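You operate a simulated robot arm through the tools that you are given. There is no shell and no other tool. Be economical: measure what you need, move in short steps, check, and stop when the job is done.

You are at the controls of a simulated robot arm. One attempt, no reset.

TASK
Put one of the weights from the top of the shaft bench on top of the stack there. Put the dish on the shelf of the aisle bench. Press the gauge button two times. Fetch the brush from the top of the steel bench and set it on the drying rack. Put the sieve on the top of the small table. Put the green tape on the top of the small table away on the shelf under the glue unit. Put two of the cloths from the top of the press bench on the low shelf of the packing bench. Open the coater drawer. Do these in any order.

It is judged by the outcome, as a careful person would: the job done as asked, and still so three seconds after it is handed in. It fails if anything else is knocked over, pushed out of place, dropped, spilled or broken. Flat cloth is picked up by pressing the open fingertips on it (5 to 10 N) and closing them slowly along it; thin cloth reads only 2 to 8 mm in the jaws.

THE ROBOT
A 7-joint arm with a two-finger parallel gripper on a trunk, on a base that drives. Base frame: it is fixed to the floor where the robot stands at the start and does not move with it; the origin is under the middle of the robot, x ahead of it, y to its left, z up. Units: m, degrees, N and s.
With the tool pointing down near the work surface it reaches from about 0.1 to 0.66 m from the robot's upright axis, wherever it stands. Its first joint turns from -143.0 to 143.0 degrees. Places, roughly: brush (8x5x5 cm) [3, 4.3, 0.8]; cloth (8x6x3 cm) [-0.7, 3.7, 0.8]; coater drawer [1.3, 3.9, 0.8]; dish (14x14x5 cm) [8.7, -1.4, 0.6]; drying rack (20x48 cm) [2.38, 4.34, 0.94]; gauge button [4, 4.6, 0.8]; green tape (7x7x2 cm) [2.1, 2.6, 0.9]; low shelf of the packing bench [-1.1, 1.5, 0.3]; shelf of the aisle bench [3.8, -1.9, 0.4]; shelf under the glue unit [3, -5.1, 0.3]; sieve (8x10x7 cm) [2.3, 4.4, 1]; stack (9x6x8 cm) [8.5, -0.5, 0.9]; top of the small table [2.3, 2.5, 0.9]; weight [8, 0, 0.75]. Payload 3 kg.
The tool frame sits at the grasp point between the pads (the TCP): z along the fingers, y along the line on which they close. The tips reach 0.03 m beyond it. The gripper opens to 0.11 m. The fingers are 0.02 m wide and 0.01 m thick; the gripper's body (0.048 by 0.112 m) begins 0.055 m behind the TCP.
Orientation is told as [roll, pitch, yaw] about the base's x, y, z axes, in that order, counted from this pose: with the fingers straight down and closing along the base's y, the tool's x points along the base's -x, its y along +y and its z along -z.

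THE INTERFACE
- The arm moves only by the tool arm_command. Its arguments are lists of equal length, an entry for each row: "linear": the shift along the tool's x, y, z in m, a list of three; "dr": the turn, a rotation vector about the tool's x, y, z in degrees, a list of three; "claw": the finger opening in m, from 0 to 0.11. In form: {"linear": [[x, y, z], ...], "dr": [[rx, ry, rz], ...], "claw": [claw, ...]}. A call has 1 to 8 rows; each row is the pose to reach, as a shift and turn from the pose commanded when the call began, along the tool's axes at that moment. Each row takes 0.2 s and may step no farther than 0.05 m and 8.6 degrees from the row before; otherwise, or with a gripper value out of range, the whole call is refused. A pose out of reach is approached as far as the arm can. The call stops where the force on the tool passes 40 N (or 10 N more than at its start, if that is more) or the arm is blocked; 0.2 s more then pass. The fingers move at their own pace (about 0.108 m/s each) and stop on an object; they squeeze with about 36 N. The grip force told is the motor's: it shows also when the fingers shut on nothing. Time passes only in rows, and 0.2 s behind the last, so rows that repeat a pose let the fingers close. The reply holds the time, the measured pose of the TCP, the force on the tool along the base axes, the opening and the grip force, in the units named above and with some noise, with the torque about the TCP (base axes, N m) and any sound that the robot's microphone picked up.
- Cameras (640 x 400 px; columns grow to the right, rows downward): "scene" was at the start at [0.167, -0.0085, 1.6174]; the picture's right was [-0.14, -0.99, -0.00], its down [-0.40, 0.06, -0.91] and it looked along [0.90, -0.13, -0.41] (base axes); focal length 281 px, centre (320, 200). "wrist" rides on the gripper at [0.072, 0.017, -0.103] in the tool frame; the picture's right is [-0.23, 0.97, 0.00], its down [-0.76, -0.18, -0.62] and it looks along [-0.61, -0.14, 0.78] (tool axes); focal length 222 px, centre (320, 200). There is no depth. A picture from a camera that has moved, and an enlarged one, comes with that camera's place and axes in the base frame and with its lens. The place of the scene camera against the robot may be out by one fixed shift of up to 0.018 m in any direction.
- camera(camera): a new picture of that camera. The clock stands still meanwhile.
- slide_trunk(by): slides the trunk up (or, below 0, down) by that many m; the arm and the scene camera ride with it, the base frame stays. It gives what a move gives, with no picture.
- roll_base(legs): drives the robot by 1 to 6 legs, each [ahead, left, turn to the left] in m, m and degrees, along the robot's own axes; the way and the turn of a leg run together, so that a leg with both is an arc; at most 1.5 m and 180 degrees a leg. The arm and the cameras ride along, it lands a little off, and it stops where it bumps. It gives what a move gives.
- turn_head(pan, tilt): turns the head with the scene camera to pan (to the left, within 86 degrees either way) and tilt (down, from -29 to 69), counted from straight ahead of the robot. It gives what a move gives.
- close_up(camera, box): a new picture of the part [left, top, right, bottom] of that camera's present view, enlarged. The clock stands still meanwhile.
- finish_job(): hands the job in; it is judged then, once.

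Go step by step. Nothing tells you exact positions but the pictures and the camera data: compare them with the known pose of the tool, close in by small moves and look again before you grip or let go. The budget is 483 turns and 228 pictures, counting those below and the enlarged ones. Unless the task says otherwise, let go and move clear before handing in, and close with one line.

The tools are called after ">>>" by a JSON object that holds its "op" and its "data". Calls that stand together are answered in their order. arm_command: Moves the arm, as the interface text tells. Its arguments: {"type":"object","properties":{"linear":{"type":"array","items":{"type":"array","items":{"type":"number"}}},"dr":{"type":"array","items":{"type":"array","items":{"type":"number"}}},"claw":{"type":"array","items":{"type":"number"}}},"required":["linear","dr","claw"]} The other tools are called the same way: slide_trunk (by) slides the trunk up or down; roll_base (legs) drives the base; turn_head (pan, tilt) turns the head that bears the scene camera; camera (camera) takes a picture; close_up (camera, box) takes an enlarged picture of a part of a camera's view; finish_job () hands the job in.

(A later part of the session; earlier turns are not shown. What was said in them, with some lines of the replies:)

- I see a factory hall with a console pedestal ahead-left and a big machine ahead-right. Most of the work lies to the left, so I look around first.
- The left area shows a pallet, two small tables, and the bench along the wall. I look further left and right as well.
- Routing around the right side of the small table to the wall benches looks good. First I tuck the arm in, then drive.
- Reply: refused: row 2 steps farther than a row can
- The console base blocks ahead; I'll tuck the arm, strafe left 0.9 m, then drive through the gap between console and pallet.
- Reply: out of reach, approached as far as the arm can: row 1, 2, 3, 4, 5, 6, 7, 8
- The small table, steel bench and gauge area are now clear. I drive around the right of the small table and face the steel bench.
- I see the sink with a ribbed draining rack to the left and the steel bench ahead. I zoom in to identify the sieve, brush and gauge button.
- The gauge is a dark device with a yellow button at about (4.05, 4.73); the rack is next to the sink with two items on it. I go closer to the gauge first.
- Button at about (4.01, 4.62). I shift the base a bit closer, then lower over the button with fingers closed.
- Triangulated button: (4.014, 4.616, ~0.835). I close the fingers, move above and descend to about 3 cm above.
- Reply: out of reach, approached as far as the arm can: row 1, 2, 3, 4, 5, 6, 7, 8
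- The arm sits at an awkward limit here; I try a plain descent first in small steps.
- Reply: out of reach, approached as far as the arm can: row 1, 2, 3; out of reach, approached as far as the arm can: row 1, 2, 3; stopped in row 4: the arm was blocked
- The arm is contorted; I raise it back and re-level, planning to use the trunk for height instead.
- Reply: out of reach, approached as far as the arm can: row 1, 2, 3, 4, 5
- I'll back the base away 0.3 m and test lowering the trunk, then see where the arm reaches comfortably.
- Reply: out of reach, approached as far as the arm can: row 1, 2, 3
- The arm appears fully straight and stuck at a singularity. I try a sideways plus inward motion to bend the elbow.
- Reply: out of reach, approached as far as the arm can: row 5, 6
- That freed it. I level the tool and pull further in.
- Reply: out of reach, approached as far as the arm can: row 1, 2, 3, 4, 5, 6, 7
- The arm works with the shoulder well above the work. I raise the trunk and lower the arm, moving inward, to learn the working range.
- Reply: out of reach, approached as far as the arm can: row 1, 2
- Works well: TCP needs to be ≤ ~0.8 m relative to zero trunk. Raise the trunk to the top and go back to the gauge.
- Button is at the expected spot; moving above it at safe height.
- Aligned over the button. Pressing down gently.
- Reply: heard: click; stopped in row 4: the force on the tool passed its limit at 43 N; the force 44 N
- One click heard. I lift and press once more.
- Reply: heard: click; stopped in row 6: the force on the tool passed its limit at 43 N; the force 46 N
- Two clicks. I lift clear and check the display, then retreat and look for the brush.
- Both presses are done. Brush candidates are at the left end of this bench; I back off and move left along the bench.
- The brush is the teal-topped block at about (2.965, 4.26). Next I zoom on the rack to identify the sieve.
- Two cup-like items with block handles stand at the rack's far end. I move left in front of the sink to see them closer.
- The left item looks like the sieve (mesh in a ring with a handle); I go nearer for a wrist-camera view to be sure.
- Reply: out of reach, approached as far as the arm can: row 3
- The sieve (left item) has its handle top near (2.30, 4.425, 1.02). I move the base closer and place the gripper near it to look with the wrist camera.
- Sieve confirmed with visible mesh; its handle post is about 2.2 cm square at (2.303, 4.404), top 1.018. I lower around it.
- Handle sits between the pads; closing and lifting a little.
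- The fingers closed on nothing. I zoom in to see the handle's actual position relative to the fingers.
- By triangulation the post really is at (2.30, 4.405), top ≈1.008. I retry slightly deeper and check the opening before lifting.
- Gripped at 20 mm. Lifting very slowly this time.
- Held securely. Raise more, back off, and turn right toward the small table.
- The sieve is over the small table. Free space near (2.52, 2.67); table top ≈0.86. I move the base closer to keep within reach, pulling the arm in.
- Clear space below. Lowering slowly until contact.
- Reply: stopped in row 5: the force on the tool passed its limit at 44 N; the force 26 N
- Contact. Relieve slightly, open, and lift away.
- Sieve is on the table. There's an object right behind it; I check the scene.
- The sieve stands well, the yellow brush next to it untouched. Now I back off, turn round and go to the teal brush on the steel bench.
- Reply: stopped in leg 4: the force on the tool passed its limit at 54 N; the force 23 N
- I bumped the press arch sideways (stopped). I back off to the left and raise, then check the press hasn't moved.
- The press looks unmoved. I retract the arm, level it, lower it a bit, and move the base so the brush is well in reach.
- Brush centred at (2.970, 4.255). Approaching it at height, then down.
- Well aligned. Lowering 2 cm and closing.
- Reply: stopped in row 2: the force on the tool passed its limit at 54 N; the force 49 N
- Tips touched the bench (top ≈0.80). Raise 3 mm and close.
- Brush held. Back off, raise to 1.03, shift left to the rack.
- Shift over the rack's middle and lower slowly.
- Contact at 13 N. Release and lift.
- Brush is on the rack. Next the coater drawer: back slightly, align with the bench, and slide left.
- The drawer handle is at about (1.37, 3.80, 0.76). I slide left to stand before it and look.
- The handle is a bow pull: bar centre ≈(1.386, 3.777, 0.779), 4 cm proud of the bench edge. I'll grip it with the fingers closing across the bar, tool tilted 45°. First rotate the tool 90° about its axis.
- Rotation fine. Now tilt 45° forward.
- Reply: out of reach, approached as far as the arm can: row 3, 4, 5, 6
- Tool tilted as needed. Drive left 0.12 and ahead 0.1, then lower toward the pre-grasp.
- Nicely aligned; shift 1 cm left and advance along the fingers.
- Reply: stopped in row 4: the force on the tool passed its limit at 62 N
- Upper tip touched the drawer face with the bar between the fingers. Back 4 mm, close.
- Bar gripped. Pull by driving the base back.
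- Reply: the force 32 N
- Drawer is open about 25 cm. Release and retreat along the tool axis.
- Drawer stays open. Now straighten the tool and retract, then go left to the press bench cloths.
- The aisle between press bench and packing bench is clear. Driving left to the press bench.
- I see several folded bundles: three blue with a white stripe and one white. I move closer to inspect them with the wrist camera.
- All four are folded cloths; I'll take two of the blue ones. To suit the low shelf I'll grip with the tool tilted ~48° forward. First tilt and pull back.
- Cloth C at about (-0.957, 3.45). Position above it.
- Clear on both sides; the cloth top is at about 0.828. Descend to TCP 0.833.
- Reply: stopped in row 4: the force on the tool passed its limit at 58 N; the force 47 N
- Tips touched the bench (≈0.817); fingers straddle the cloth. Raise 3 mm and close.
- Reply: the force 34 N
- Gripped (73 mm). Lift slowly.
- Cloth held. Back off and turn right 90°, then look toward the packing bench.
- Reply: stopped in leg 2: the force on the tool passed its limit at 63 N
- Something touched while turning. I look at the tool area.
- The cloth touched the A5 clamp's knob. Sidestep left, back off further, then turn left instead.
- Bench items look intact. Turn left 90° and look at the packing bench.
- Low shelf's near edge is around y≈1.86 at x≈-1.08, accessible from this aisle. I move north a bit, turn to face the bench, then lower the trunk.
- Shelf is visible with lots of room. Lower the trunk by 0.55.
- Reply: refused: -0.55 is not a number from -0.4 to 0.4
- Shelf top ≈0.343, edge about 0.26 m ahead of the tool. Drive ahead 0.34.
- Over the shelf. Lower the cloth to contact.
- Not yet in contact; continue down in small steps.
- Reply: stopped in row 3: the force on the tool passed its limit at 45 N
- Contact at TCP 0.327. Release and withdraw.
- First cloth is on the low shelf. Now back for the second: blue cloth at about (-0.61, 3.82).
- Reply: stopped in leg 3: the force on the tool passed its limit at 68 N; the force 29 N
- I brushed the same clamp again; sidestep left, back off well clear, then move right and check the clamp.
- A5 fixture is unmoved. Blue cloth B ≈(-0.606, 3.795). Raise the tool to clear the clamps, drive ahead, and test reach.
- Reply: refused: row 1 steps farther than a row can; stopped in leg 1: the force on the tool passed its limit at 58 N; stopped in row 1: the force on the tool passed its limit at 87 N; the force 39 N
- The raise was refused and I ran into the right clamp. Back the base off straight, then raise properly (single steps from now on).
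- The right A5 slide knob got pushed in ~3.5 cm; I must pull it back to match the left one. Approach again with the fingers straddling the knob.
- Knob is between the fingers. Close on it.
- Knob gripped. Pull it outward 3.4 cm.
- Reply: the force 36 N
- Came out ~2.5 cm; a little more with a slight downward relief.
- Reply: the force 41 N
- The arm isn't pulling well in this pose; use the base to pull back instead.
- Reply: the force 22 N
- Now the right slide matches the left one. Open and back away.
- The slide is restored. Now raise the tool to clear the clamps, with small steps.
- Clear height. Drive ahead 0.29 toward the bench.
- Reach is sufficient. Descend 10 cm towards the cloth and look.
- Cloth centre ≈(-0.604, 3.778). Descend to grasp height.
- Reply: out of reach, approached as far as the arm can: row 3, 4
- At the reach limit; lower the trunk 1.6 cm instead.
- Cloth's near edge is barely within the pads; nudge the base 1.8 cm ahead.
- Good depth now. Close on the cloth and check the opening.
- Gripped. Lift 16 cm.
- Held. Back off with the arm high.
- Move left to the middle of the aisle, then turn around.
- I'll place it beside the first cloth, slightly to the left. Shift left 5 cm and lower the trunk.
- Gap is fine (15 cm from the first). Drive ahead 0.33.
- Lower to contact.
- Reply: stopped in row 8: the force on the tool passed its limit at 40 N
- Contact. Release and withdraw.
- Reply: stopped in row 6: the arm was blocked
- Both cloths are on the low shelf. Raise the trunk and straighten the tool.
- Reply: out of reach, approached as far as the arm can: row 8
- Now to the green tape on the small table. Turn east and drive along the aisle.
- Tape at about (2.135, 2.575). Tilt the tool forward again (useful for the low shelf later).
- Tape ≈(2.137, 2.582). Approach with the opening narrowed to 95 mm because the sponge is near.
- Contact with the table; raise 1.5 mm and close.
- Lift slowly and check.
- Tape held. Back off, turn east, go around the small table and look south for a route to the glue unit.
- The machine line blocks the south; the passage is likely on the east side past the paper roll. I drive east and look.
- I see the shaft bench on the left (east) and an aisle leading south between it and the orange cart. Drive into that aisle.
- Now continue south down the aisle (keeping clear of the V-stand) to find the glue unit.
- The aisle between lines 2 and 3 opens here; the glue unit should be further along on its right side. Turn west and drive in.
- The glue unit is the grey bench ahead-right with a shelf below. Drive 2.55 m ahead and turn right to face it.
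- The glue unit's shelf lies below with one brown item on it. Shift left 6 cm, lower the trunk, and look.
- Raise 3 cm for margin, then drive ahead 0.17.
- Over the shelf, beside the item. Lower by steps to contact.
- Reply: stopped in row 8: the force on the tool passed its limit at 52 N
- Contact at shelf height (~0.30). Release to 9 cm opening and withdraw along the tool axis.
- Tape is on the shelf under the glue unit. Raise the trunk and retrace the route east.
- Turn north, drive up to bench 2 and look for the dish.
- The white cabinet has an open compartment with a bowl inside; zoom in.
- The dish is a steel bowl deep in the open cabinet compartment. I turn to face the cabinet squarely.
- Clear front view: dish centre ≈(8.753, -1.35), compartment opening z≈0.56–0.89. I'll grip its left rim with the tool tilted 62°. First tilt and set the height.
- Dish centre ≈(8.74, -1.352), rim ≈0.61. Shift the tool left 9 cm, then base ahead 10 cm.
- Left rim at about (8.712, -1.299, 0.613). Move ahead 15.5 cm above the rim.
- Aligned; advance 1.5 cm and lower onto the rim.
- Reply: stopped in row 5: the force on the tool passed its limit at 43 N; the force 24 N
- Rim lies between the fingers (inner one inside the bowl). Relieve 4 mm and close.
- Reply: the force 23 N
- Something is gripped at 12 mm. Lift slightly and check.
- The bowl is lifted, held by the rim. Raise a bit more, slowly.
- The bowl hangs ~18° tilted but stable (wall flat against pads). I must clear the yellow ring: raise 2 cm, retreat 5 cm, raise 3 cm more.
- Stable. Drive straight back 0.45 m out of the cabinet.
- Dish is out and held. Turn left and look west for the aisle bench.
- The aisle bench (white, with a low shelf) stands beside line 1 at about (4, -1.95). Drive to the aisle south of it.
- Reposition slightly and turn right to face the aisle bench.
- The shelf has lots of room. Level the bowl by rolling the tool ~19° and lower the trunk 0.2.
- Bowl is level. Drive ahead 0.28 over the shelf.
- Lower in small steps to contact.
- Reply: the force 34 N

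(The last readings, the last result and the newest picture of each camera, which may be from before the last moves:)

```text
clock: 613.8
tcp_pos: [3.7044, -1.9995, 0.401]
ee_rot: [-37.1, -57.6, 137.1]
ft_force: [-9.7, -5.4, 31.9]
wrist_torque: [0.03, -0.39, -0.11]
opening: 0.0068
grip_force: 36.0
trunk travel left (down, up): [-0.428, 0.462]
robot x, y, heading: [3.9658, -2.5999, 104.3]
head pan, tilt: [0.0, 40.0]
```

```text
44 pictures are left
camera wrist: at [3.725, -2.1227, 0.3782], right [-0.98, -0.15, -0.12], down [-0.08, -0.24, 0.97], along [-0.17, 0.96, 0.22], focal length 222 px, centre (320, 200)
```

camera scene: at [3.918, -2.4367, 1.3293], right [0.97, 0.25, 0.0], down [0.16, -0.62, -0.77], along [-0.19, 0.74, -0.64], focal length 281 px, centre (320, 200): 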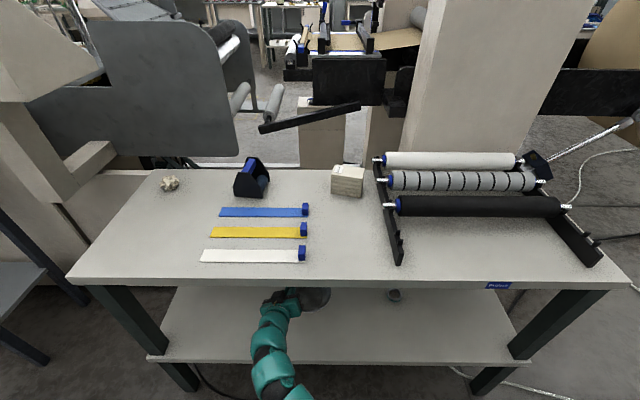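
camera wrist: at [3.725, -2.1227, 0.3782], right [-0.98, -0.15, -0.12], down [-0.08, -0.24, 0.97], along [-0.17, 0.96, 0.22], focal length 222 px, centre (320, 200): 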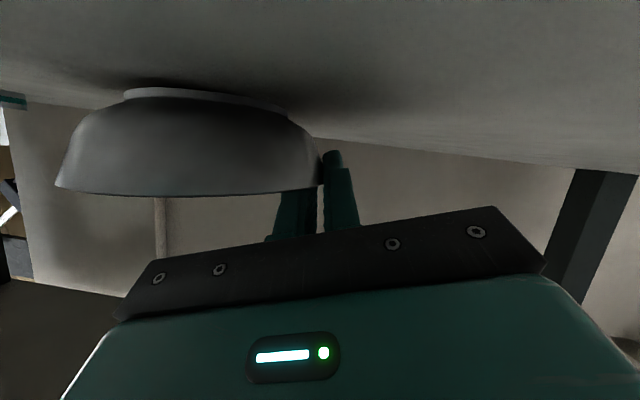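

Contact. Relieve, open slightly, lift straight up out of the bowl.

>>> {"op": "arm_command", "data": {"linear": [[-0.0025, -0.001, -0.0013], [-0.0025, -0.001, -0.0013], [-0.0025, -0.001, -0.0013]], "dr": [[0, 0, 0], [0, 0, 0], [0, 0, 0]], "claw": [0.02, 0.035, 0.035]}}

>>> {"op": "arm_command", "data": {"linear": [[-0.0168, -0.0065, -0.0087], [-0.0336, -0.013, -0.0174], [-0.0588, -0.0228, -0.0305], [-0.084, -0.0326, -0.0435]], "dr": [[0, 0, 0], [0, 0, 0], [0, 0, 0], [0, 0, 0]], "claw": [0.035, 0.035, 0.035, 0.035]}}

>>> {"op": "camera", "data": {"camera": "wrist"}}

```text
clock: 614.6
tcp_pos: [3.7093, -1.9993, 0.3989]
ee_rot: [-36.6, -57.1, 136.7]
ft_force: [0.6, 0.0, -0.3]
wrist_torque: [-0.01, -0.02, -0.03]
opening: 0.0353
grip_force: 0.1
trunk travel left (down, up): [-0.428, 0.462]
robot x, y, heading: [3.961, -2.6017, 104.3]
head pan, tilt: [0.0, 40.0]
```

```text
clock: 615.6
tcp_pos: [3.7114, -1.996, 0.4963]
ee_rot: [-36.9, -56.9, 136.7]
ft_force: [-0.3, 1.1, -0.1]
wrist_torque: [-0.01, -0.02, -0.01]
opening: 0.0351
grip_force: 0.0
trunk travel left (down, up): [-0.428, 0.462]
robot x, y, heading: [3.9635, -2.6027, 104.3]
head pan, tilt: [0.0, 40.0]
```

```text
43 pictures are left
camera wrist: at [3.731, -2.1208, 0.4747], right [-0.98, -0.15, -0.13], down [-0.09, -0.23, 0.97], along [-0.17, 0.96, 0.21], focal length 222 px, centre (320, 200)
```

wrist: 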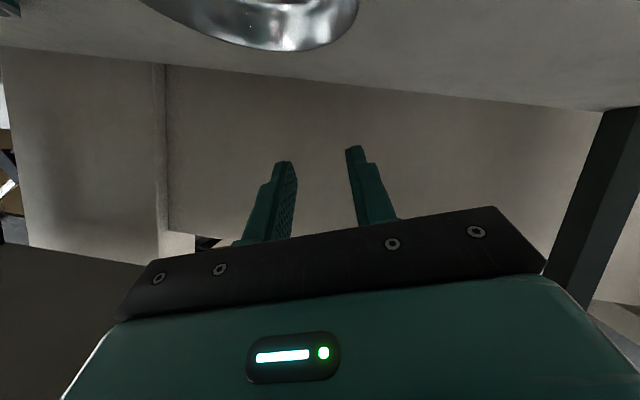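

Dish released on the shelf. Back out and verify.

>>> {"op": "roll_base", "data": {"legs": [[-0.32, 0, 0]]}}

>>> {"op": "camera", "data": {"camera": "scene"}}

```text
clock: 617.7
tcp_pos: [3.7891, -2.2971, 0.4966]
ee_rot: [-36.8, -57.0, 136.8]
ft_force: [0.4, -0.2, 0.2]
wrist_torque: [-0.01, 0.0, 0.02]
opening: 0.0347
grip_force: 0.0
trunk travel left (down, up): [-0.428, 0.462]
robot x, y, heading: [4.0409, -2.9017, 104.1]
head pan, tilt: [0.0, 40.0]
```

```text
42 pictures are left
camera scene: at [3.9954, -2.7372, 1.3294], right [0.97, 0.25, 0.0], down [0.16, -0.62, -0.77], along [-0.19, 0.74, -0.64], focal length 281 px, centre (320, 200)
```

scene: 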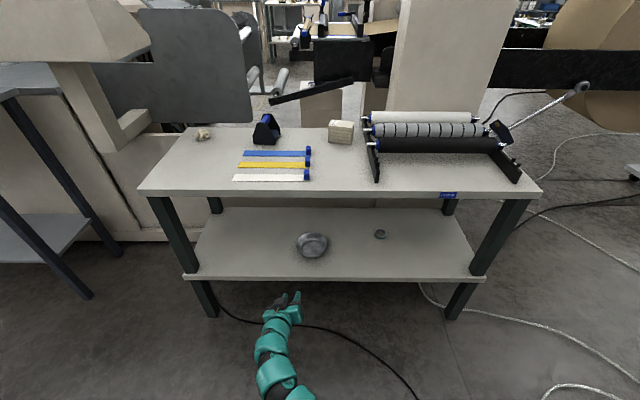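

Dish sits on the aisle bench shelf. Now straighten the tool and raise the trunk for the weight task.

>>> {"op": "slide_trunk", "data": {"by": 0.4}}

>>> {"op": "slide_trunk", "data": {"by": 0.06}}

>>> {"op": "arm_command", "data": {"linear": [[0, 0, 0], [0, 0, 0], [0, 0, 0], [0, 0, 0]], "dr": [[-2.2, 0, 4.2], [-4.4, 0, 8.4], [-6.6, 0, 12.7], [-8.74, 0, 16.9]], "claw": [0.035, 0.035, 0.035, 0.035]}}

>>> {"op": "arm_command", "data": {"linear": [[0, 0, 0], [0, 0, 0], [0, 0, 0], [0, 0, 0], [0, 0, 0], [0, 0, 0], [0, 0, 0], [0, 0, 0]], "dr": [[0, 8, 0], [0, 16, 0], [0, 24, 0], [0, 32, 0], [0, 40, 0], [0, 48, 0], [0, 56, 0], [0, 62.6, 0]], "claw": [0.06, 0.06, 0.06, 0.06, 0.06, 0.06, 0.06, 0.06]}}

```text
clock: 621.5
tcp_pos: [3.7883, -2.2962, 0.8974]
ee_rot: [-36.9, -57.1, 136.7]
ft_force: [0.2, -0.1, 0.7]
wrist_torque: [0.0, -0.01, 0.02]
opening: 0.0352
grip_force: 0.0
trunk travel left (down, up): [-0.828, 0.062]
robot x, y, heading: [4.0395, -2.9018, 104.6]
head pan, tilt: [0.0, 40.0]
```

```text
clock: 622.5
tcp_pos: [3.7892, -2.2963, 0.9562]
ee_rot: [-36.9, -57.1, 136.7]
ft_force: [0.8, -0.9, -0.1]
wrist_torque: [-0.02, -0.02, -0.03]
opening: 0.0351
grip_force: 0.1
trunk travel left (down, up): [-0.888, 0.002]
robot x, y, heading: [4.0383, -2.9031, 104.5]
head pan, tilt: [0.0, 40.0]
```

```text
clock: 623.5
tcp_pos: [3.7888, -2.2959, 0.9577]
ee_rot: [0.1, -62.7, 104.4]
ft_force: [0.7, 0.7, -0.1]
wrist_torque: [0.01, 0.0, -0.02]
opening: 0.0351
grip_force: 0.1
trunk travel left (down, up): [-0.888, 0.002]
robot x, y, heading: [4.0408, -2.902, 104.3]
head pan, tilt: [0.0, 40.0]
```

```text
clock: 625.3
tcp_pos: [3.7891, -2.2952, 0.9569]
ee_rot: [0.1, 0.1, 104.7]
ft_force: [-0.7, -0.4, -0.5]
wrist_torque: [-0.01, -0.03, 0.02]
opening: 0.0598
grip_force: 0.0
trunk travel left (down, up): [-0.888, 0.002]
robot x, y, heading: [4.0364, -2.9049, 104.5]
head pan, tilt: [0.0, 40.0]
```

Drive back east to the shaft bench.

>>> {"op": "roll_base", "data": {"legs": [[0, 0, -84.5], [1.4, 0, 0], [1.3, 0, 0], [1.1, 0, -7], [0, 0.65, 0]]}}

>>> {"op": "turn_head", "data": {"pan": 15, "tilt": 40}}

>>> {"op": "camera", "data": {"camera": "scene"}}

```text
clock: 650.7
tcp_pos: [8.1465, -0.8316, 0.9569]
ee_rot: [0.0, 0.0, 13.5]
ft_force: [-0.5, 0.5, 0.0]
wrist_torque: [0.01, 0.0, -0.01]
opening: 0.0596
grip_force: 0.1
trunk travel left (down, up): [-0.888, 0.002]
robot x, y, heading: [7.5357, -1.0748, 13.3]
head pan, tilt: [0.0, 40.0]
```

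```text
clock: 651.5
tcp_pos: [8.1459, -0.8322, 0.9568]
ee_rot: [0.1, 0.0, 13.4]
ft_force: [-0.2, 0.0, -0.3]
wrist_torque: [-0.03, -0.02, -0.01]
opening: 0.0601
grip_force: 0.0
trunk travel left (down, up): [-0.888, 0.002]
robot x, y, heading: [7.5332, -1.0744, 13.2]
head pan, tilt: [15.0, 40.0]
```

```text
41 pictures are left
camera scene: at [7.6842, -1.0089, 1.7894], right [0.47, -0.88, 0.0], down [-0.57, -0.3, -0.77], along [0.68, 0.36, -0.64], focal length 281 px, centre (320, 200)
```

scene: 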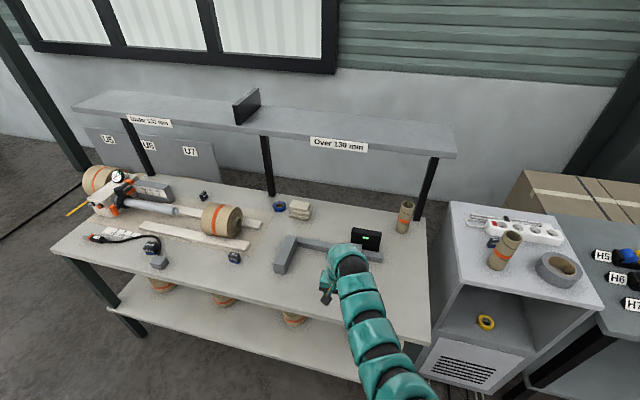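

>>> {"op": "close_up", "data": {"camera": "scene", "box": [80, 170, 340, 290]}}

```text
2.46 times, centred on (210, 230) of scene
camera zoom: at [7.6842, -1.0089, 1.7894], right [0.47, -0.88, 0.0], down [-0.57, -0.3, -0.77], along [0.68, 0.36, -0.64], focal length 691 px, centre (591, 126)
```

zoom: 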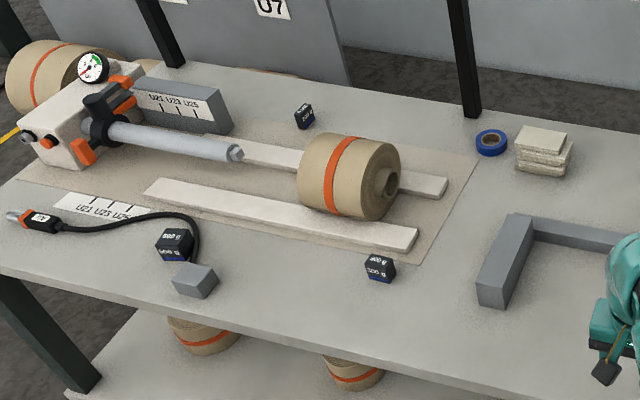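

The weights are the small dark-blue blocks; the stack of pale plates is at (8.507, -0.468), top ≈0.94. I'll take the weight at about (8.163, -0.36). Retract the arm first.

>>> {"op": "arm_command", "data": {"linear": [[0.045, 0, 0], [0.09, 0, 0], [0.135, 0, 0], [0.18, 0, 0], [0.22, 0, 0]], "dr": [[0, 0, 0], [0, 0, 0], [0, 0, 0], [0, 0, 0], [0, 0, 0]], "claw": [0.08, 0.08, 0.08, 0.08, 0.08]}}

>>> {"op": "roll_base", "data": {"legs": [[0.0, 0.54, 0]]}}

>>> {"op": "camera", "data": {"camera": "wrist"}}

>>> {"op": "turn_head", "data": {"pan": 0, "tilt": 45}}

>>> {"op": "camera", "data": {"camera": "scene"}}

```text
clock: 652.7
tcp_pos: [7.9334, -0.8829, 0.9606]
ee_rot: [0.0, -0.2, 13.2]
ft_force: [-0.1, -0.4, 0.1]
wrist_torque: [-0.01, 0.0, 0.0]
opening: 0.0797
grip_force: 0.0
trunk travel left (down, up): [-0.888, 0.002]
robot x, y, heading: [7.5361, -1.0723, 13.1]
head pan, tilt: [15.0, 40.0]
```

```text
clock: 655.8
tcp_pos: [7.8145, -0.3605, 0.9593]
ee_rot: [0.0, 0.0, 13.1]
ft_force: [0.6, 0.9, -0.7]
wrist_torque: [-0.02, 0.01, -0.03]
opening: 0.0797
grip_force: 0.0
trunk travel left (down, up): [-0.888, 0.002]
robot x, y, heading: [7.4141, -0.5474, 12.7]
head pan, tilt: [15.0, 40.0]
```

```text
39 pictures are left
camera wrist: at [7.7382, -0.3609, 1.0621], right [0.0, 1.0, 0.0], down [0.78, 0.0, 0.62], along [0.62, 0.0, -0.78], focal length 222 px, centre (320, 200)
```

wrist: 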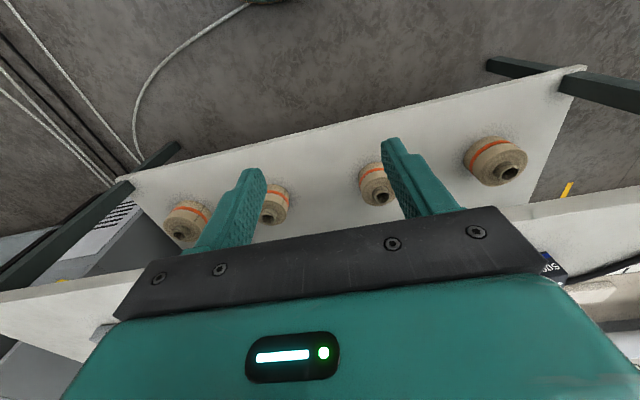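

```text
clock: 656.6
tcp_pos: [7.8133, -0.362, 0.9586]
ee_rot: [0.2, 0.1, 13.1]
ft_force: [0.1, 0.0, -0.6]
wrist_torque: [0.03, -0.02, 0.01]
opening: 0.08
grip_force: 0.1
trunk travel left (down, up): [-0.888, 0.002]
robot x, y, heading: [7.4131, -0.5487, 12.8]
head pan, tilt: [0.0, 45.0]
```

```text
38 pictures are left
camera scene: at [7.5674, -0.5082, 1.7821], right [0.22, -0.97, 0.0], down [-0.69, -0.16, -0.71], along [0.69, 0.16, -0.71], focal length 281 px, centre (320, 200)
```

scene: 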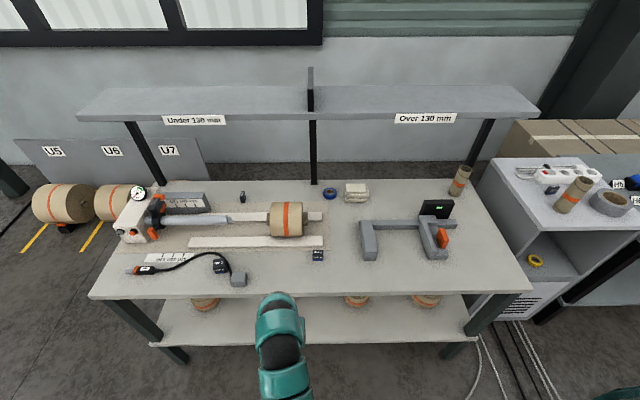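

Tilt the tool 45° here in front of the bench, then zoom on the weight.

>>> {"op": "arm_command", "data": {"linear": [[0, 0, 0], [0, 0, 0], [0, 0, 0], [0, 0, 0], [0, 0, 0], [0, 0, 0]], "dr": [[0, -8, 0], [0, -16, 0], [0, -24, 0], [0, -32, 0], [0, -40, 0], [0, -45, 0]], "claw": [0.07, 0.07, 0.07, 0.07, 0.07, 0.07]}}

>>> {"op": "close_up", "data": {"camera": "scene", "box": [280, 170, 400, 280]}}

```text
clock: 658.0
tcp_pos: [7.8136, -0.3619, 0.9606]
ee_rot: [0.1, -45.1, 12.9]
ft_force: [0.1, 0.0, 0.0]
wrist_torque: [0.0, 0.03, -0.01]
opening: 0.0702
grip_force: 0.1
trunk travel left (down, up): [-0.888, 0.002]
robot x, y, heading: [7.4143, -0.5501, 12.9]
head pan, tilt: [0.0, 45.0]
```

```text
3.64 times, centred on (340, 225) of scene
camera zoom: at [7.5673, -0.5085, 1.7821], right [0.22, -0.97, 0.0], down [-0.69, -0.16, -0.71], along [0.69, 0.16, -0.71], focal length 1021 px, centre (247, 109)
```

zoom: 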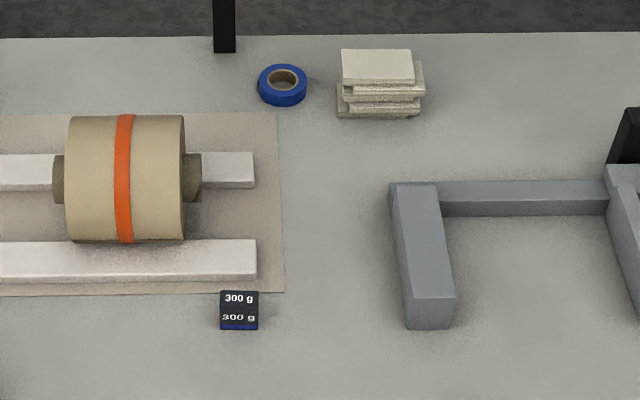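

The weight reads "300 g", aligned with the bench. Drive ahead 0.14 and bring the tool above it.

>>> {"op": "roll_base", "data": {"legs": [[0.14, 0, 0]]}}

>>> {"op": "arm_command", "data": {"linear": [[-0.02, -0.025, 0.02], [-0.045, -0.05, 0.045], [-0.07, -0.078, 0.07], [-0.097, -0.078, 0.097], [-0.12, -0.078, 0.12]], "dr": [[0, 0, 0], [0, 0, 0], [0, 0, 0], [0, 0, 0], [0, 0, 0]], "claw": [0.07, 0.07, 0.07, 0.07, 0.07]}}

>>> {"op": "camera", "data": {"camera": "wrist"}}

```text
clock: 659.3
tcp_pos: [7.9497, -0.3292, 0.9596]
ee_rot: [0.1, -45.1, 13.1]
ft_force: [1.2, 0.3, -0.5]
wrist_torque: [-0.01, 0.03, -0.01]
opening: 0.07
grip_force: 0.1
trunk travel left (down, up): [-0.888, 0.002]
robot x, y, heading: [7.5461, -0.5169, 13.0]
head pan, tilt: [0.0, 45.0]
```

```text
clock: 660.5
tcp_pos: [8.1338, -0.3667, 0.9592]
ee_rot: [0.1, -44.9, 13.0]
ft_force: [0.8, 0.0, 0.4]
wrist_torque: [-0.02, -0.02, 0.03]
opening: 0.0699
grip_force: 0.1
trunk travel left (down, up): [-0.888, 0.002]
robot x, y, heading: [7.5509, -0.5193, 12.8]
head pan, tilt: [0.0, 45.0]
```

```text
36 pictures are left
camera wrist: at [8.0068, -0.3793, 0.9803], right [-0.07, 0.98, 0.16], down [0.14, -0.15, 0.98], along [0.99, 0.09, -0.12], focal length 222 px, centre (320, 200)
```

wrist: 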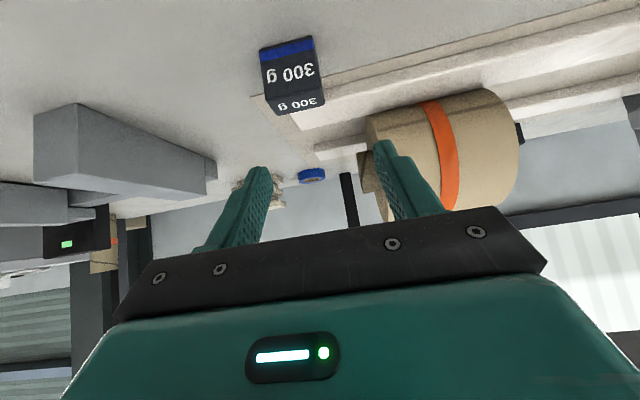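

Weight centre ≈(8.163, -0.37), bench ≈0.845. Descend around it.

>>> {"op": "arm_command", "data": {"linear": [[0.01, -0.004, 0.025], [0.022, -0.008, 0.045], [0.034, -0.008, 0.059], [0.042, -0.008, 0.0669]], "dr": [[0, 0, 0], [0, 0, 0], [0, 0, 0], [0, 0, 0]], "claw": [0.07, 0.07, 0.07, 0.07]}}

>>> {"op": "camera", "data": {"camera": "wrist"}}

```text
clock: 661.5
tcp_pos: [8.1499, -0.3721, 0.8828]
ee_rot: [0.1, -45.0, 13.0]
ft_force: [0.3, 0.0, 0.3]
wrist_torque: [0.03, -0.02, 0.03]
opening: 0.07
grip_force: 0.0
trunk travel left (down, up): [-0.888, 0.002]
robot x, y, heading: [7.5476, -0.5196, 13.3]
head pan, tilt: [0.0, 45.0]
```

```text
35 pictures are left
camera wrist: at [8.024, -0.3845, 0.9044], right [-0.06, 0.98, 0.16], down [0.14, -0.15, 0.98], along [0.99, 0.09, -0.12], focal length 222 px, centre (320, 200)
```

wrist: 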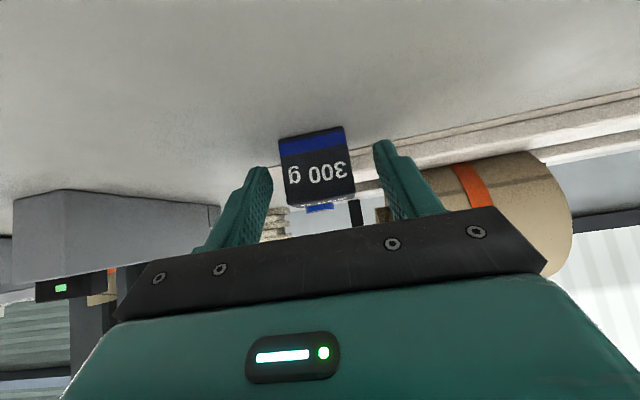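

Weight is between the pads. Close and check.

>>> {"op": "arm_command", "data": {"linear": [[-0.003, -0.001, 0.003], [-0.003, -0.001, 0.003], [-0.003, -0.001, 0.003], [-0.003, -0.001, 0.003]], "dr": [[0, 0, 0], [0, 0, 0], [0, 0, 0], [0, 0, 0]], "claw": [0.05, 0.02, 0.0, 0.0]}}

>>> {"op": "arm_command", "data": {"linear": [[-0.0035, 0, -0.0035], [-0.011, 0, -0.011], [-0.025, 0, -0.025], [-0.05, 0, -0.05], [-0.08, 0, -0.08], [-0.1, 0, -0.1]], "dr": [[0, 0, 0], [0, 0, 0], [0, 0, 0], [0, 0, 0], [0, 0, 0], [0, 0, 0]], "claw": [0, 0, 0, 0, 0, 0]}}

>>> {"op": "camera", "data": {"camera": "wrist"}}

```text
clock: 662.5
tcp_pos: [8.1548, -0.3722, 0.8846]
ee_rot: [0.1, -45.0, 13.1]
ft_force: [-0.4, 0.3, -0.1]
wrist_torque: [-0.02, -0.01, 0.01]
opening: 0.0399
grip_force: 36.0
trunk travel left (down, up): [-0.888, 0.002]
robot x, y, heading: [7.5504, -0.5169, 13.1]
head pan, tilt: [0.0, 45.0]
```

```text
clock: 663.9
tcp_pos: [8.1556, -0.3703, 1.0224]
ee_rot: [0.1, -45.1, 13.1]
ft_force: [0.5, 0.7, -3.7]
wrist_torque: [0.0, -0.02, -0.01]
opening: 0.0402
grip_force: 36.0
trunk travel left (down, up): [-0.888, 0.002]
robot x, y, heading: [7.5502, -0.5198, 12.8]
head pan, tilt: [0.0, 45.0]
```

```text
34 pictures are left
camera wrist: at [8.0283, -0.3827, 1.0429], right [-0.06, 0.98, 0.16], down [0.14, -0.15, 0.98], along [0.99, 0.09, -0.12], focal length 222 px, centre (320, 200)
```

wrist: 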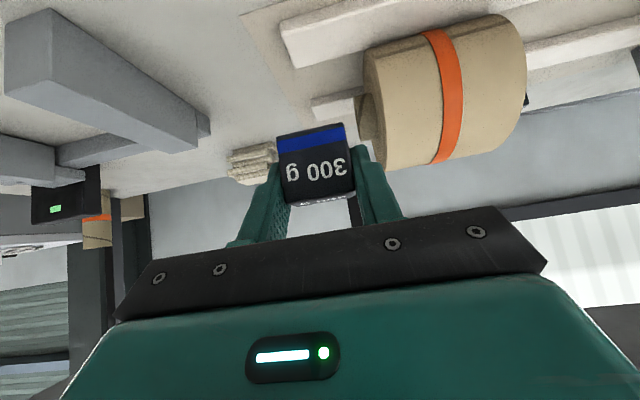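

Held. Move right 15.5 cm to line up with the stack, then base ahead 0.2.

>>> {"op": "arm_command", "data": {"linear": [[0, -0.04, 0], [0, -0.08, 0], [0, -0.12, 0], [0, -0.155, 0]], "dr": [[0, 0, 0], [0, 0, 0], [0, 0, 0], [0, 0, 0]], "claw": [0, 0, 0, 0]}}

>>> {"op": "roll_base", "data": {"legs": [[0.2, 0, 0]]}}

>>> {"op": "camera", "data": {"camera": "wrist"}}

>>> {"op": "camera", "data": {"camera": "scene"}}

```text
clock: 664.9
tcp_pos: [8.1921, -0.5218, 1.0223]
ee_rot: [0.0, -45.0, 13.0]
ft_force: [-0.4, 0.2, -3.0]
wrist_torque: [-0.01, 0.02, 0.03]
opening: 0.04
grip_force: 35.9
trunk travel left (down, up): [-0.888, 0.002]
robot x, y, heading: [7.5494, -0.521, 13.3]
head pan, tilt: [0.0, 45.0]
```

```text
clock: 666.5
tcp_pos: [8.3933, -0.4755, 1.0214]
ee_rot: [0.1, -45.0, 13.0]
ft_force: [0.3, 0.2, -3.2]
wrist_torque: [-0.04, 0.02, 0.0]
opening: 0.0397
grip_force: 35.8
trunk travel left (down, up): [-0.888, 0.002]
robot x, y, heading: [7.7482, -0.4721, 12.9]
head pan, tilt: [0.0, 45.0]
```

```text
33 pictures are left
camera wrist: at [8.2676, -0.4863, 1.0427], right [-0.07, 0.98, 0.16], down [0.14, -0.15, 0.98], along [0.99, 0.09, -0.12], focal length 222 px, centre (320, 200)
```

wrist: 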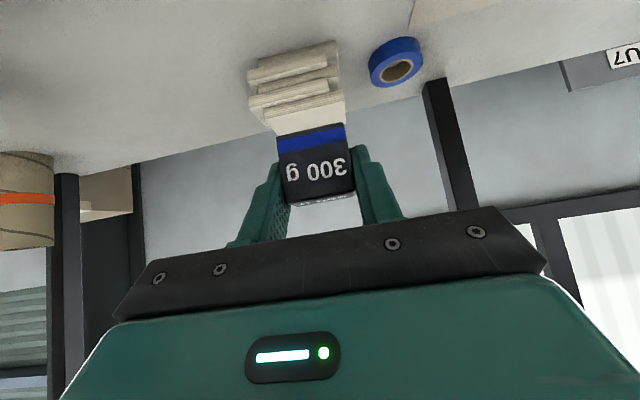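

```text
32 pictures are left
camera scene: at [7.905, -0.4302, 1.7819], right [0.23, -0.97, 0.0], down [-0.69, -0.16, -0.71], along [0.69, 0.16, -0.71], focal length 281 px, centre (320, 200)
```

scene: 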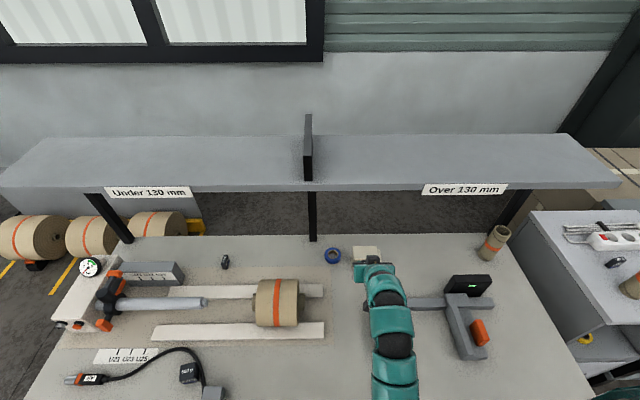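

Stack centre ≈(8.50, -0.463), top ≈0.93. Move ahead 9.5 cm.

>>> {"op": "arm_command", "data": {"linear": [[-0.02, -0.004, 0.02], [-0.04, -0.008, 0.04], [-0.055, -0.012, 0.055], [-0.067, -0.012, 0.067]], "dr": [[0, 0, 0], [0, 0, 0], [0, 0, 0], [0, 0, 0]], "claw": [0, 0, 0, 0]}}

>>> {"op": "camera", "data": {"camera": "wrist"}}

>>> {"op": "close_up", "data": {"camera": "scene", "box": [300, 220, 440, 320]}}

```text
clock: 667.5
tcp_pos: [8.4882, -0.4646, 1.0235]
ee_rot: [0.1, -45.0, 13.1]
ft_force: [0.0, 0.2, -3.5]
wrist_torque: [0.01, -0.01, -0.01]
opening: 0.0399
grip_force: 36.4
trunk travel left (down, up): [-0.888, 0.002]
robot x, y, heading: [7.7511, -0.4711, 12.7]
head pan, tilt: [0.0, 45.0]
```

```text
31 pictures are left
camera wrist: at [8.3631, -0.4764, 1.0448], right [-0.07, 0.98, 0.16], down [0.14, -0.15, 0.98], along [0.99, 0.09, -0.12], focal length 222 px, centre (320, 200)
```

wrist: 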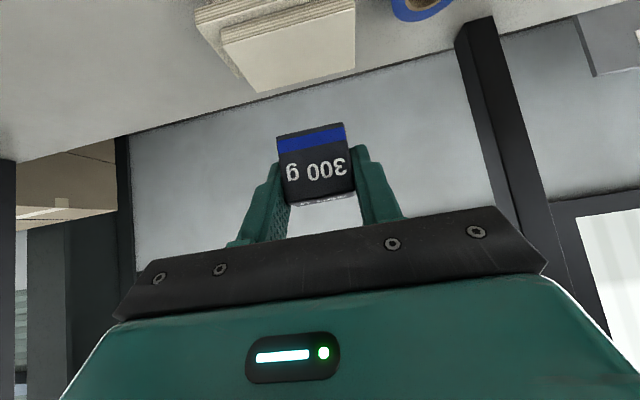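

```text
4.00 times, centred on (370, 270) of scene
camera zoom: at [7.9044, -0.4302, 1.782], right [0.23, -0.97, 0.0], down [-0.69, -0.16, -0.71], along [0.69, 0.16, -0.71], focal length 1123 px, centre (120, -80)
```

zoom: 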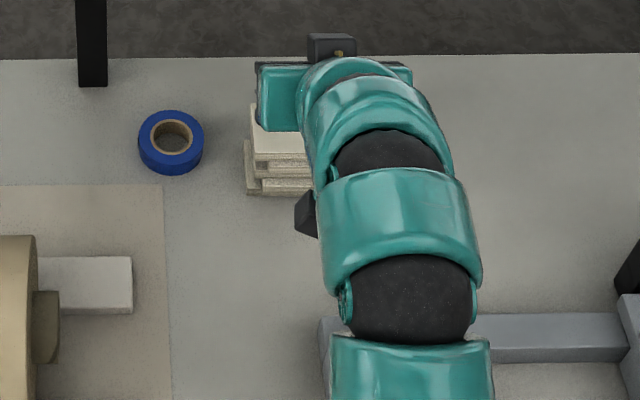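

Weight is centred over the top plate. Lower slowly to contact.

>>> {"op": "arm_command", "data": {"linear": [[0.018, 0, 0.01], [0.026, 0, 0.018], [0.0325, 0, 0.0245], [0.0346, 0, 0.0266], [0.0367, 0, 0.0287], [0.0388, 0, 0.0308], [0.041, 0, 0.033], [0.043, 0, 0.035]], "dr": [[0, 0, 0], [0, 0, 0], [0, 0, 0], [0, 0, 0], [0, 0, 0], [0, 0, 0], [0, 0, 0], [0, 0, 0]], "claw": [0, 0, 0, 0, 0, 0, 0, 0]}}

>>> {"op": "camera", "data": {"camera": "wrist"}}

```text
clock: 669.3
tcp_pos: [8.4807, -0.4653, 0.9668]
ee_rot: [0.1, -44.9, 13.2]
ft_force: [-0.2, 0.1, -3.5]
wrist_torque: [-0.02, 0.06, 0.0]
opening: 0.0398
grip_force: 36.2
trunk travel left (down, up): [-0.888, 0.002]
robot x, y, heading: [7.7521, -0.4728, 12.5]
head pan, tilt: [0.0, 45.0]
```

```text
29 pictures are left
camera wrist: at [8.3553, -0.4782, 0.9885], right [-0.07, 0.98, 0.16], down [0.14, -0.15, 0.98], along [0.99, 0.09, -0.12], focal length 222 px, centre (320, 200)
```

wrist: 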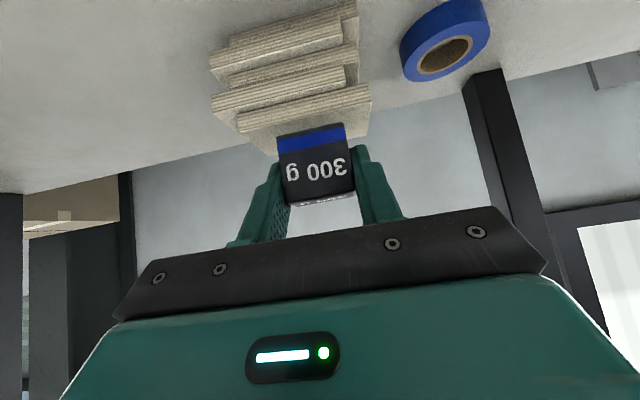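

>>> {"op": "arm_command", "data": {"linear": [[0.0028, -0.003, 0.0028], [0.0057, -0.004, 0.0057], [0.0078, -0.004, 0.0078], [0.0099, -0.004, 0.0099]], "dr": [[0, 0, 0], [0, 0, 0], [0, 0, 0], [0, 0, 0]], "claw": [0, 0, 0, 0]}}

```text
clock: 670.3
tcp_pos: [8.4823, -0.4692, 0.9539]
ee_rot: [0.2, -45.2, 13.1]
ft_force: [0.7, 1.7, 4.2]
wrist_torque: [-0.08, -0.08, 0.03]
opening: 0.0397
grip_force: 36.3
trunk travel left (down, up): [-0.888, 0.002]
robot x, y, heading: [7.752, -0.4725, 13.0]
head pan, tilt: [0.0, 45.0]
```

Contact made (force reversed). Check the picture before letting go.

>>> {"op": "close_up", "data": {"camera": "wrist", "box": [190, 20, 430, 220]}}

```text
2.00 times, centred on (310, 120) of wrist
camera zoom: at [8.3565, -0.482, 0.9746], right [-0.07, 0.98, 0.16], down [0.13, -0.15, 0.98], along [0.99, 0.09, -0.12], focal length 444 px, centre (340, 360)
```

zoom: 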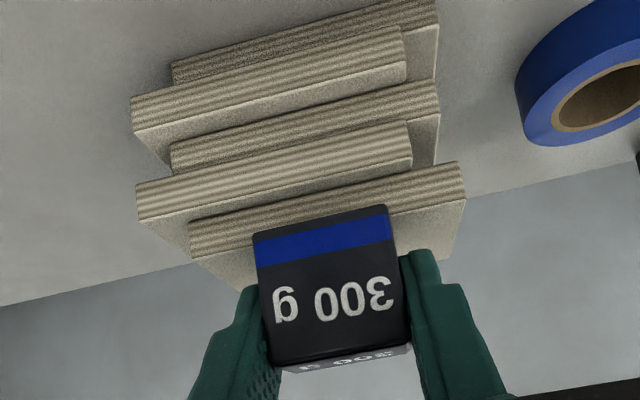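

It would sit slightly at the front edge; lift, move 1.2 cm further ahead, and set down again.

>>> {"op": "arm_command", "data": {"linear": [[-0.0085, 0, -0.0085], [-0.0128, 0, -0.0042], [-0.017, 0, 0.0], [-0.0128, 0, 0.0042], [-0.01, 0, 0.007], [-0.0085, 0, 0.0085]], "dr": [[0, 0, 0], [0, 0, 0], [0, 0, 0], [0, 0, 0], [0, 0, 0], [0, 0, 0]], "claw": [0, 0, 0, 0, 0, 0]}}

>>> {"op": "close_up", "data": {"camera": "wrist", "box": [190, 20, 430, 220]}}

```text
clock: 671.7
tcp_pos: [8.4958, -0.4658, 0.9541]
ee_rot: [0.0, -45.1, 13.0]
ft_force: [0.2, -0.7, 2.7]
wrist_torque: [-0.07, 0.02, 0.01]
opening: 0.0399
grip_force: 35.7
trunk travel left (down, up): [-0.888, 0.002]
robot x, y, heading: [7.7534, -0.4694, 13.0]
head pan, tilt: [0.0, 45.0]
```

```text
2.00 times, centred on (310, 120) of wrist
camera zoom: at [8.37, -0.4786, 0.975], right [-0.07, 0.98, 0.16], down [0.14, -0.15, 0.98], along [0.99, 0.09, -0.12], focal length 444 px, centre (340, 360)
```

zoom: 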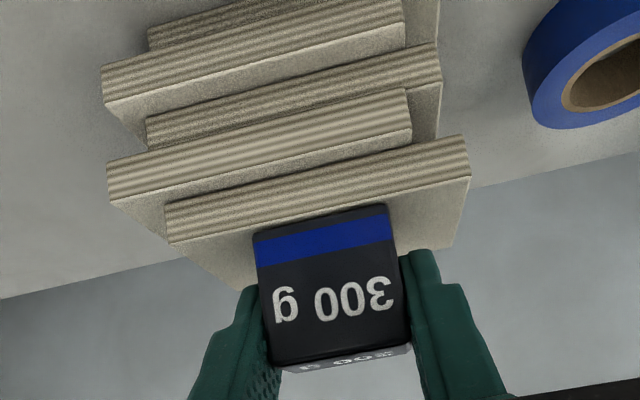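

Good seat now. Open gently and retreat up and back.

>>> {"op": "arm_command", "data": {"linear": [[0, 0, 0], [0, 0, 0], [0, 0, 0], [-0.01, 0, -0.01], [-0.02, 0, -0.04], [-0.03, 0, -0.08], [-0.04, 0, -0.12]], "dr": [[0, 0, 0], [0, 0, 0], [0, 0, 0], [0, 0, 0], [0, 0, 0], [0, 0, 0], [0, 0, 0]], "claw": [0.05, 0.06, 0.065, 0.065, 0.065, 0.065, 0.065]}}

>>> {"op": "camera", "data": {"camera": "wrist"}}

```text
clock: 673.3
tcp_pos: [8.442, -0.4792, 1.0661]
ee_rot: [0.1, -45.0, 13.1]
ft_force: [-0.3, 0.7, 0.3]
wrist_torque: [-0.01, -0.04, -0.04]
opening: 0.0652
grip_force: 0.0
trunk travel left (down, up): [-0.888, 0.002]
robot x, y, heading: [7.7521, -0.4707, 13.0]
head pan, tilt: [0.0, 45.0]
```

```text
26 pictures are left
camera wrist: at [8.3154, -0.4912, 1.087], right [-0.07, 0.98, 0.16], down [0.14, -0.15, 0.98], along [0.99, 0.09, -0.12], focal length 222 px, centre (320, 200)
```

wrist: 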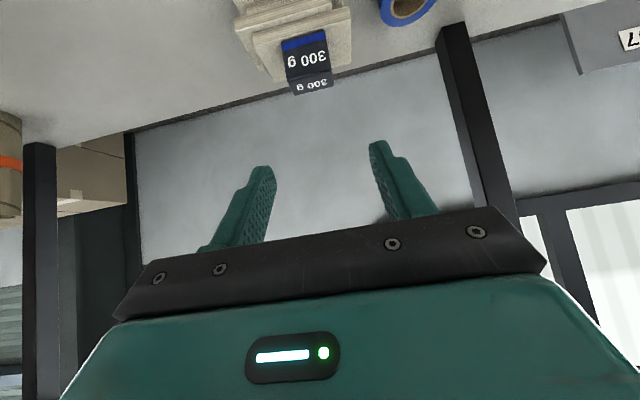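

Weight stands on the stack. Back the base away and check the whole bench.

>>> {"op": "roll_base", "data": {"legs": [[-0.4, 0, 0]]}}

>>> {"op": "camera", "data": {"camera": "scene"}}

>>> {"op": "close_up", "data": {"camera": "scene", "box": [280, 140, 420, 260]}}

```text
clock: 675.8
tcp_pos: [8.0572, -0.5672, 1.0658]
ee_rot: [0.1, -44.9, 13.2]
ft_force: [0.1, -0.5, 0.5]
wrist_torque: [0.0, -0.01, 0.0]
opening: 0.0649
grip_force: 0.1
trunk travel left (down, up): [-0.888, 0.002]
robot x, y, heading: [7.364, -0.5599, 13.1]
head pan, tilt: [0.0, 45.0]
```

```text
25 pictures are left
camera scene: at [7.5172, -0.5199, 1.7822], right [0.23, -0.97, 0.0], down [-0.69, -0.16, -0.71], along [0.69, 0.16, -0.71], focal length 281 px, centre (320, 200)
```

scene: 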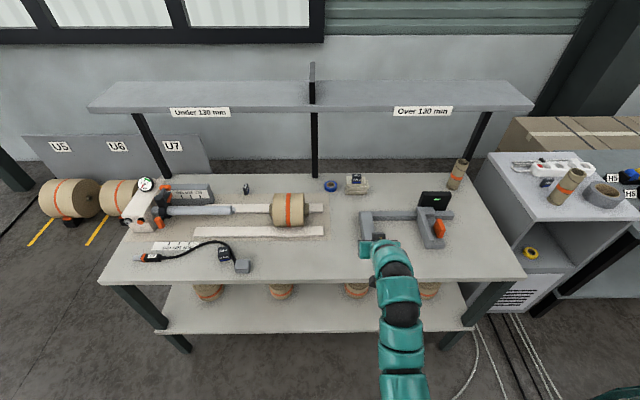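

```text
3.33 times, centred on (350, 200) of scene
camera zoom: at [7.5172, -0.5199, 1.7822], right [0.23, -0.97, 0.0], down [-0.69, -0.16, -0.71], along [0.69, 0.16, -0.71], focal length 936 px, centre (220, 200)
```

zoom: 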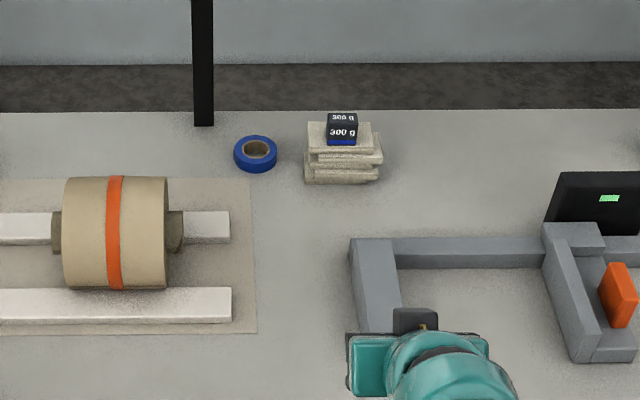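

The weight rests on the stack, and by my last pictures all eight tasks are done and nothing else has been left out of place. Handing in.

>>> {"op": "finish_job", "data": {}}

```text
The job is handed in.
```

All eight tasks are done and handed in, but I bumped three bench fixtures on the way. I knocked the press on the steel bench and the left clamp of the A5 fixture on the press bench (twice). I also pushed in A5's right slide, then pulled it back by eye to match the left one.
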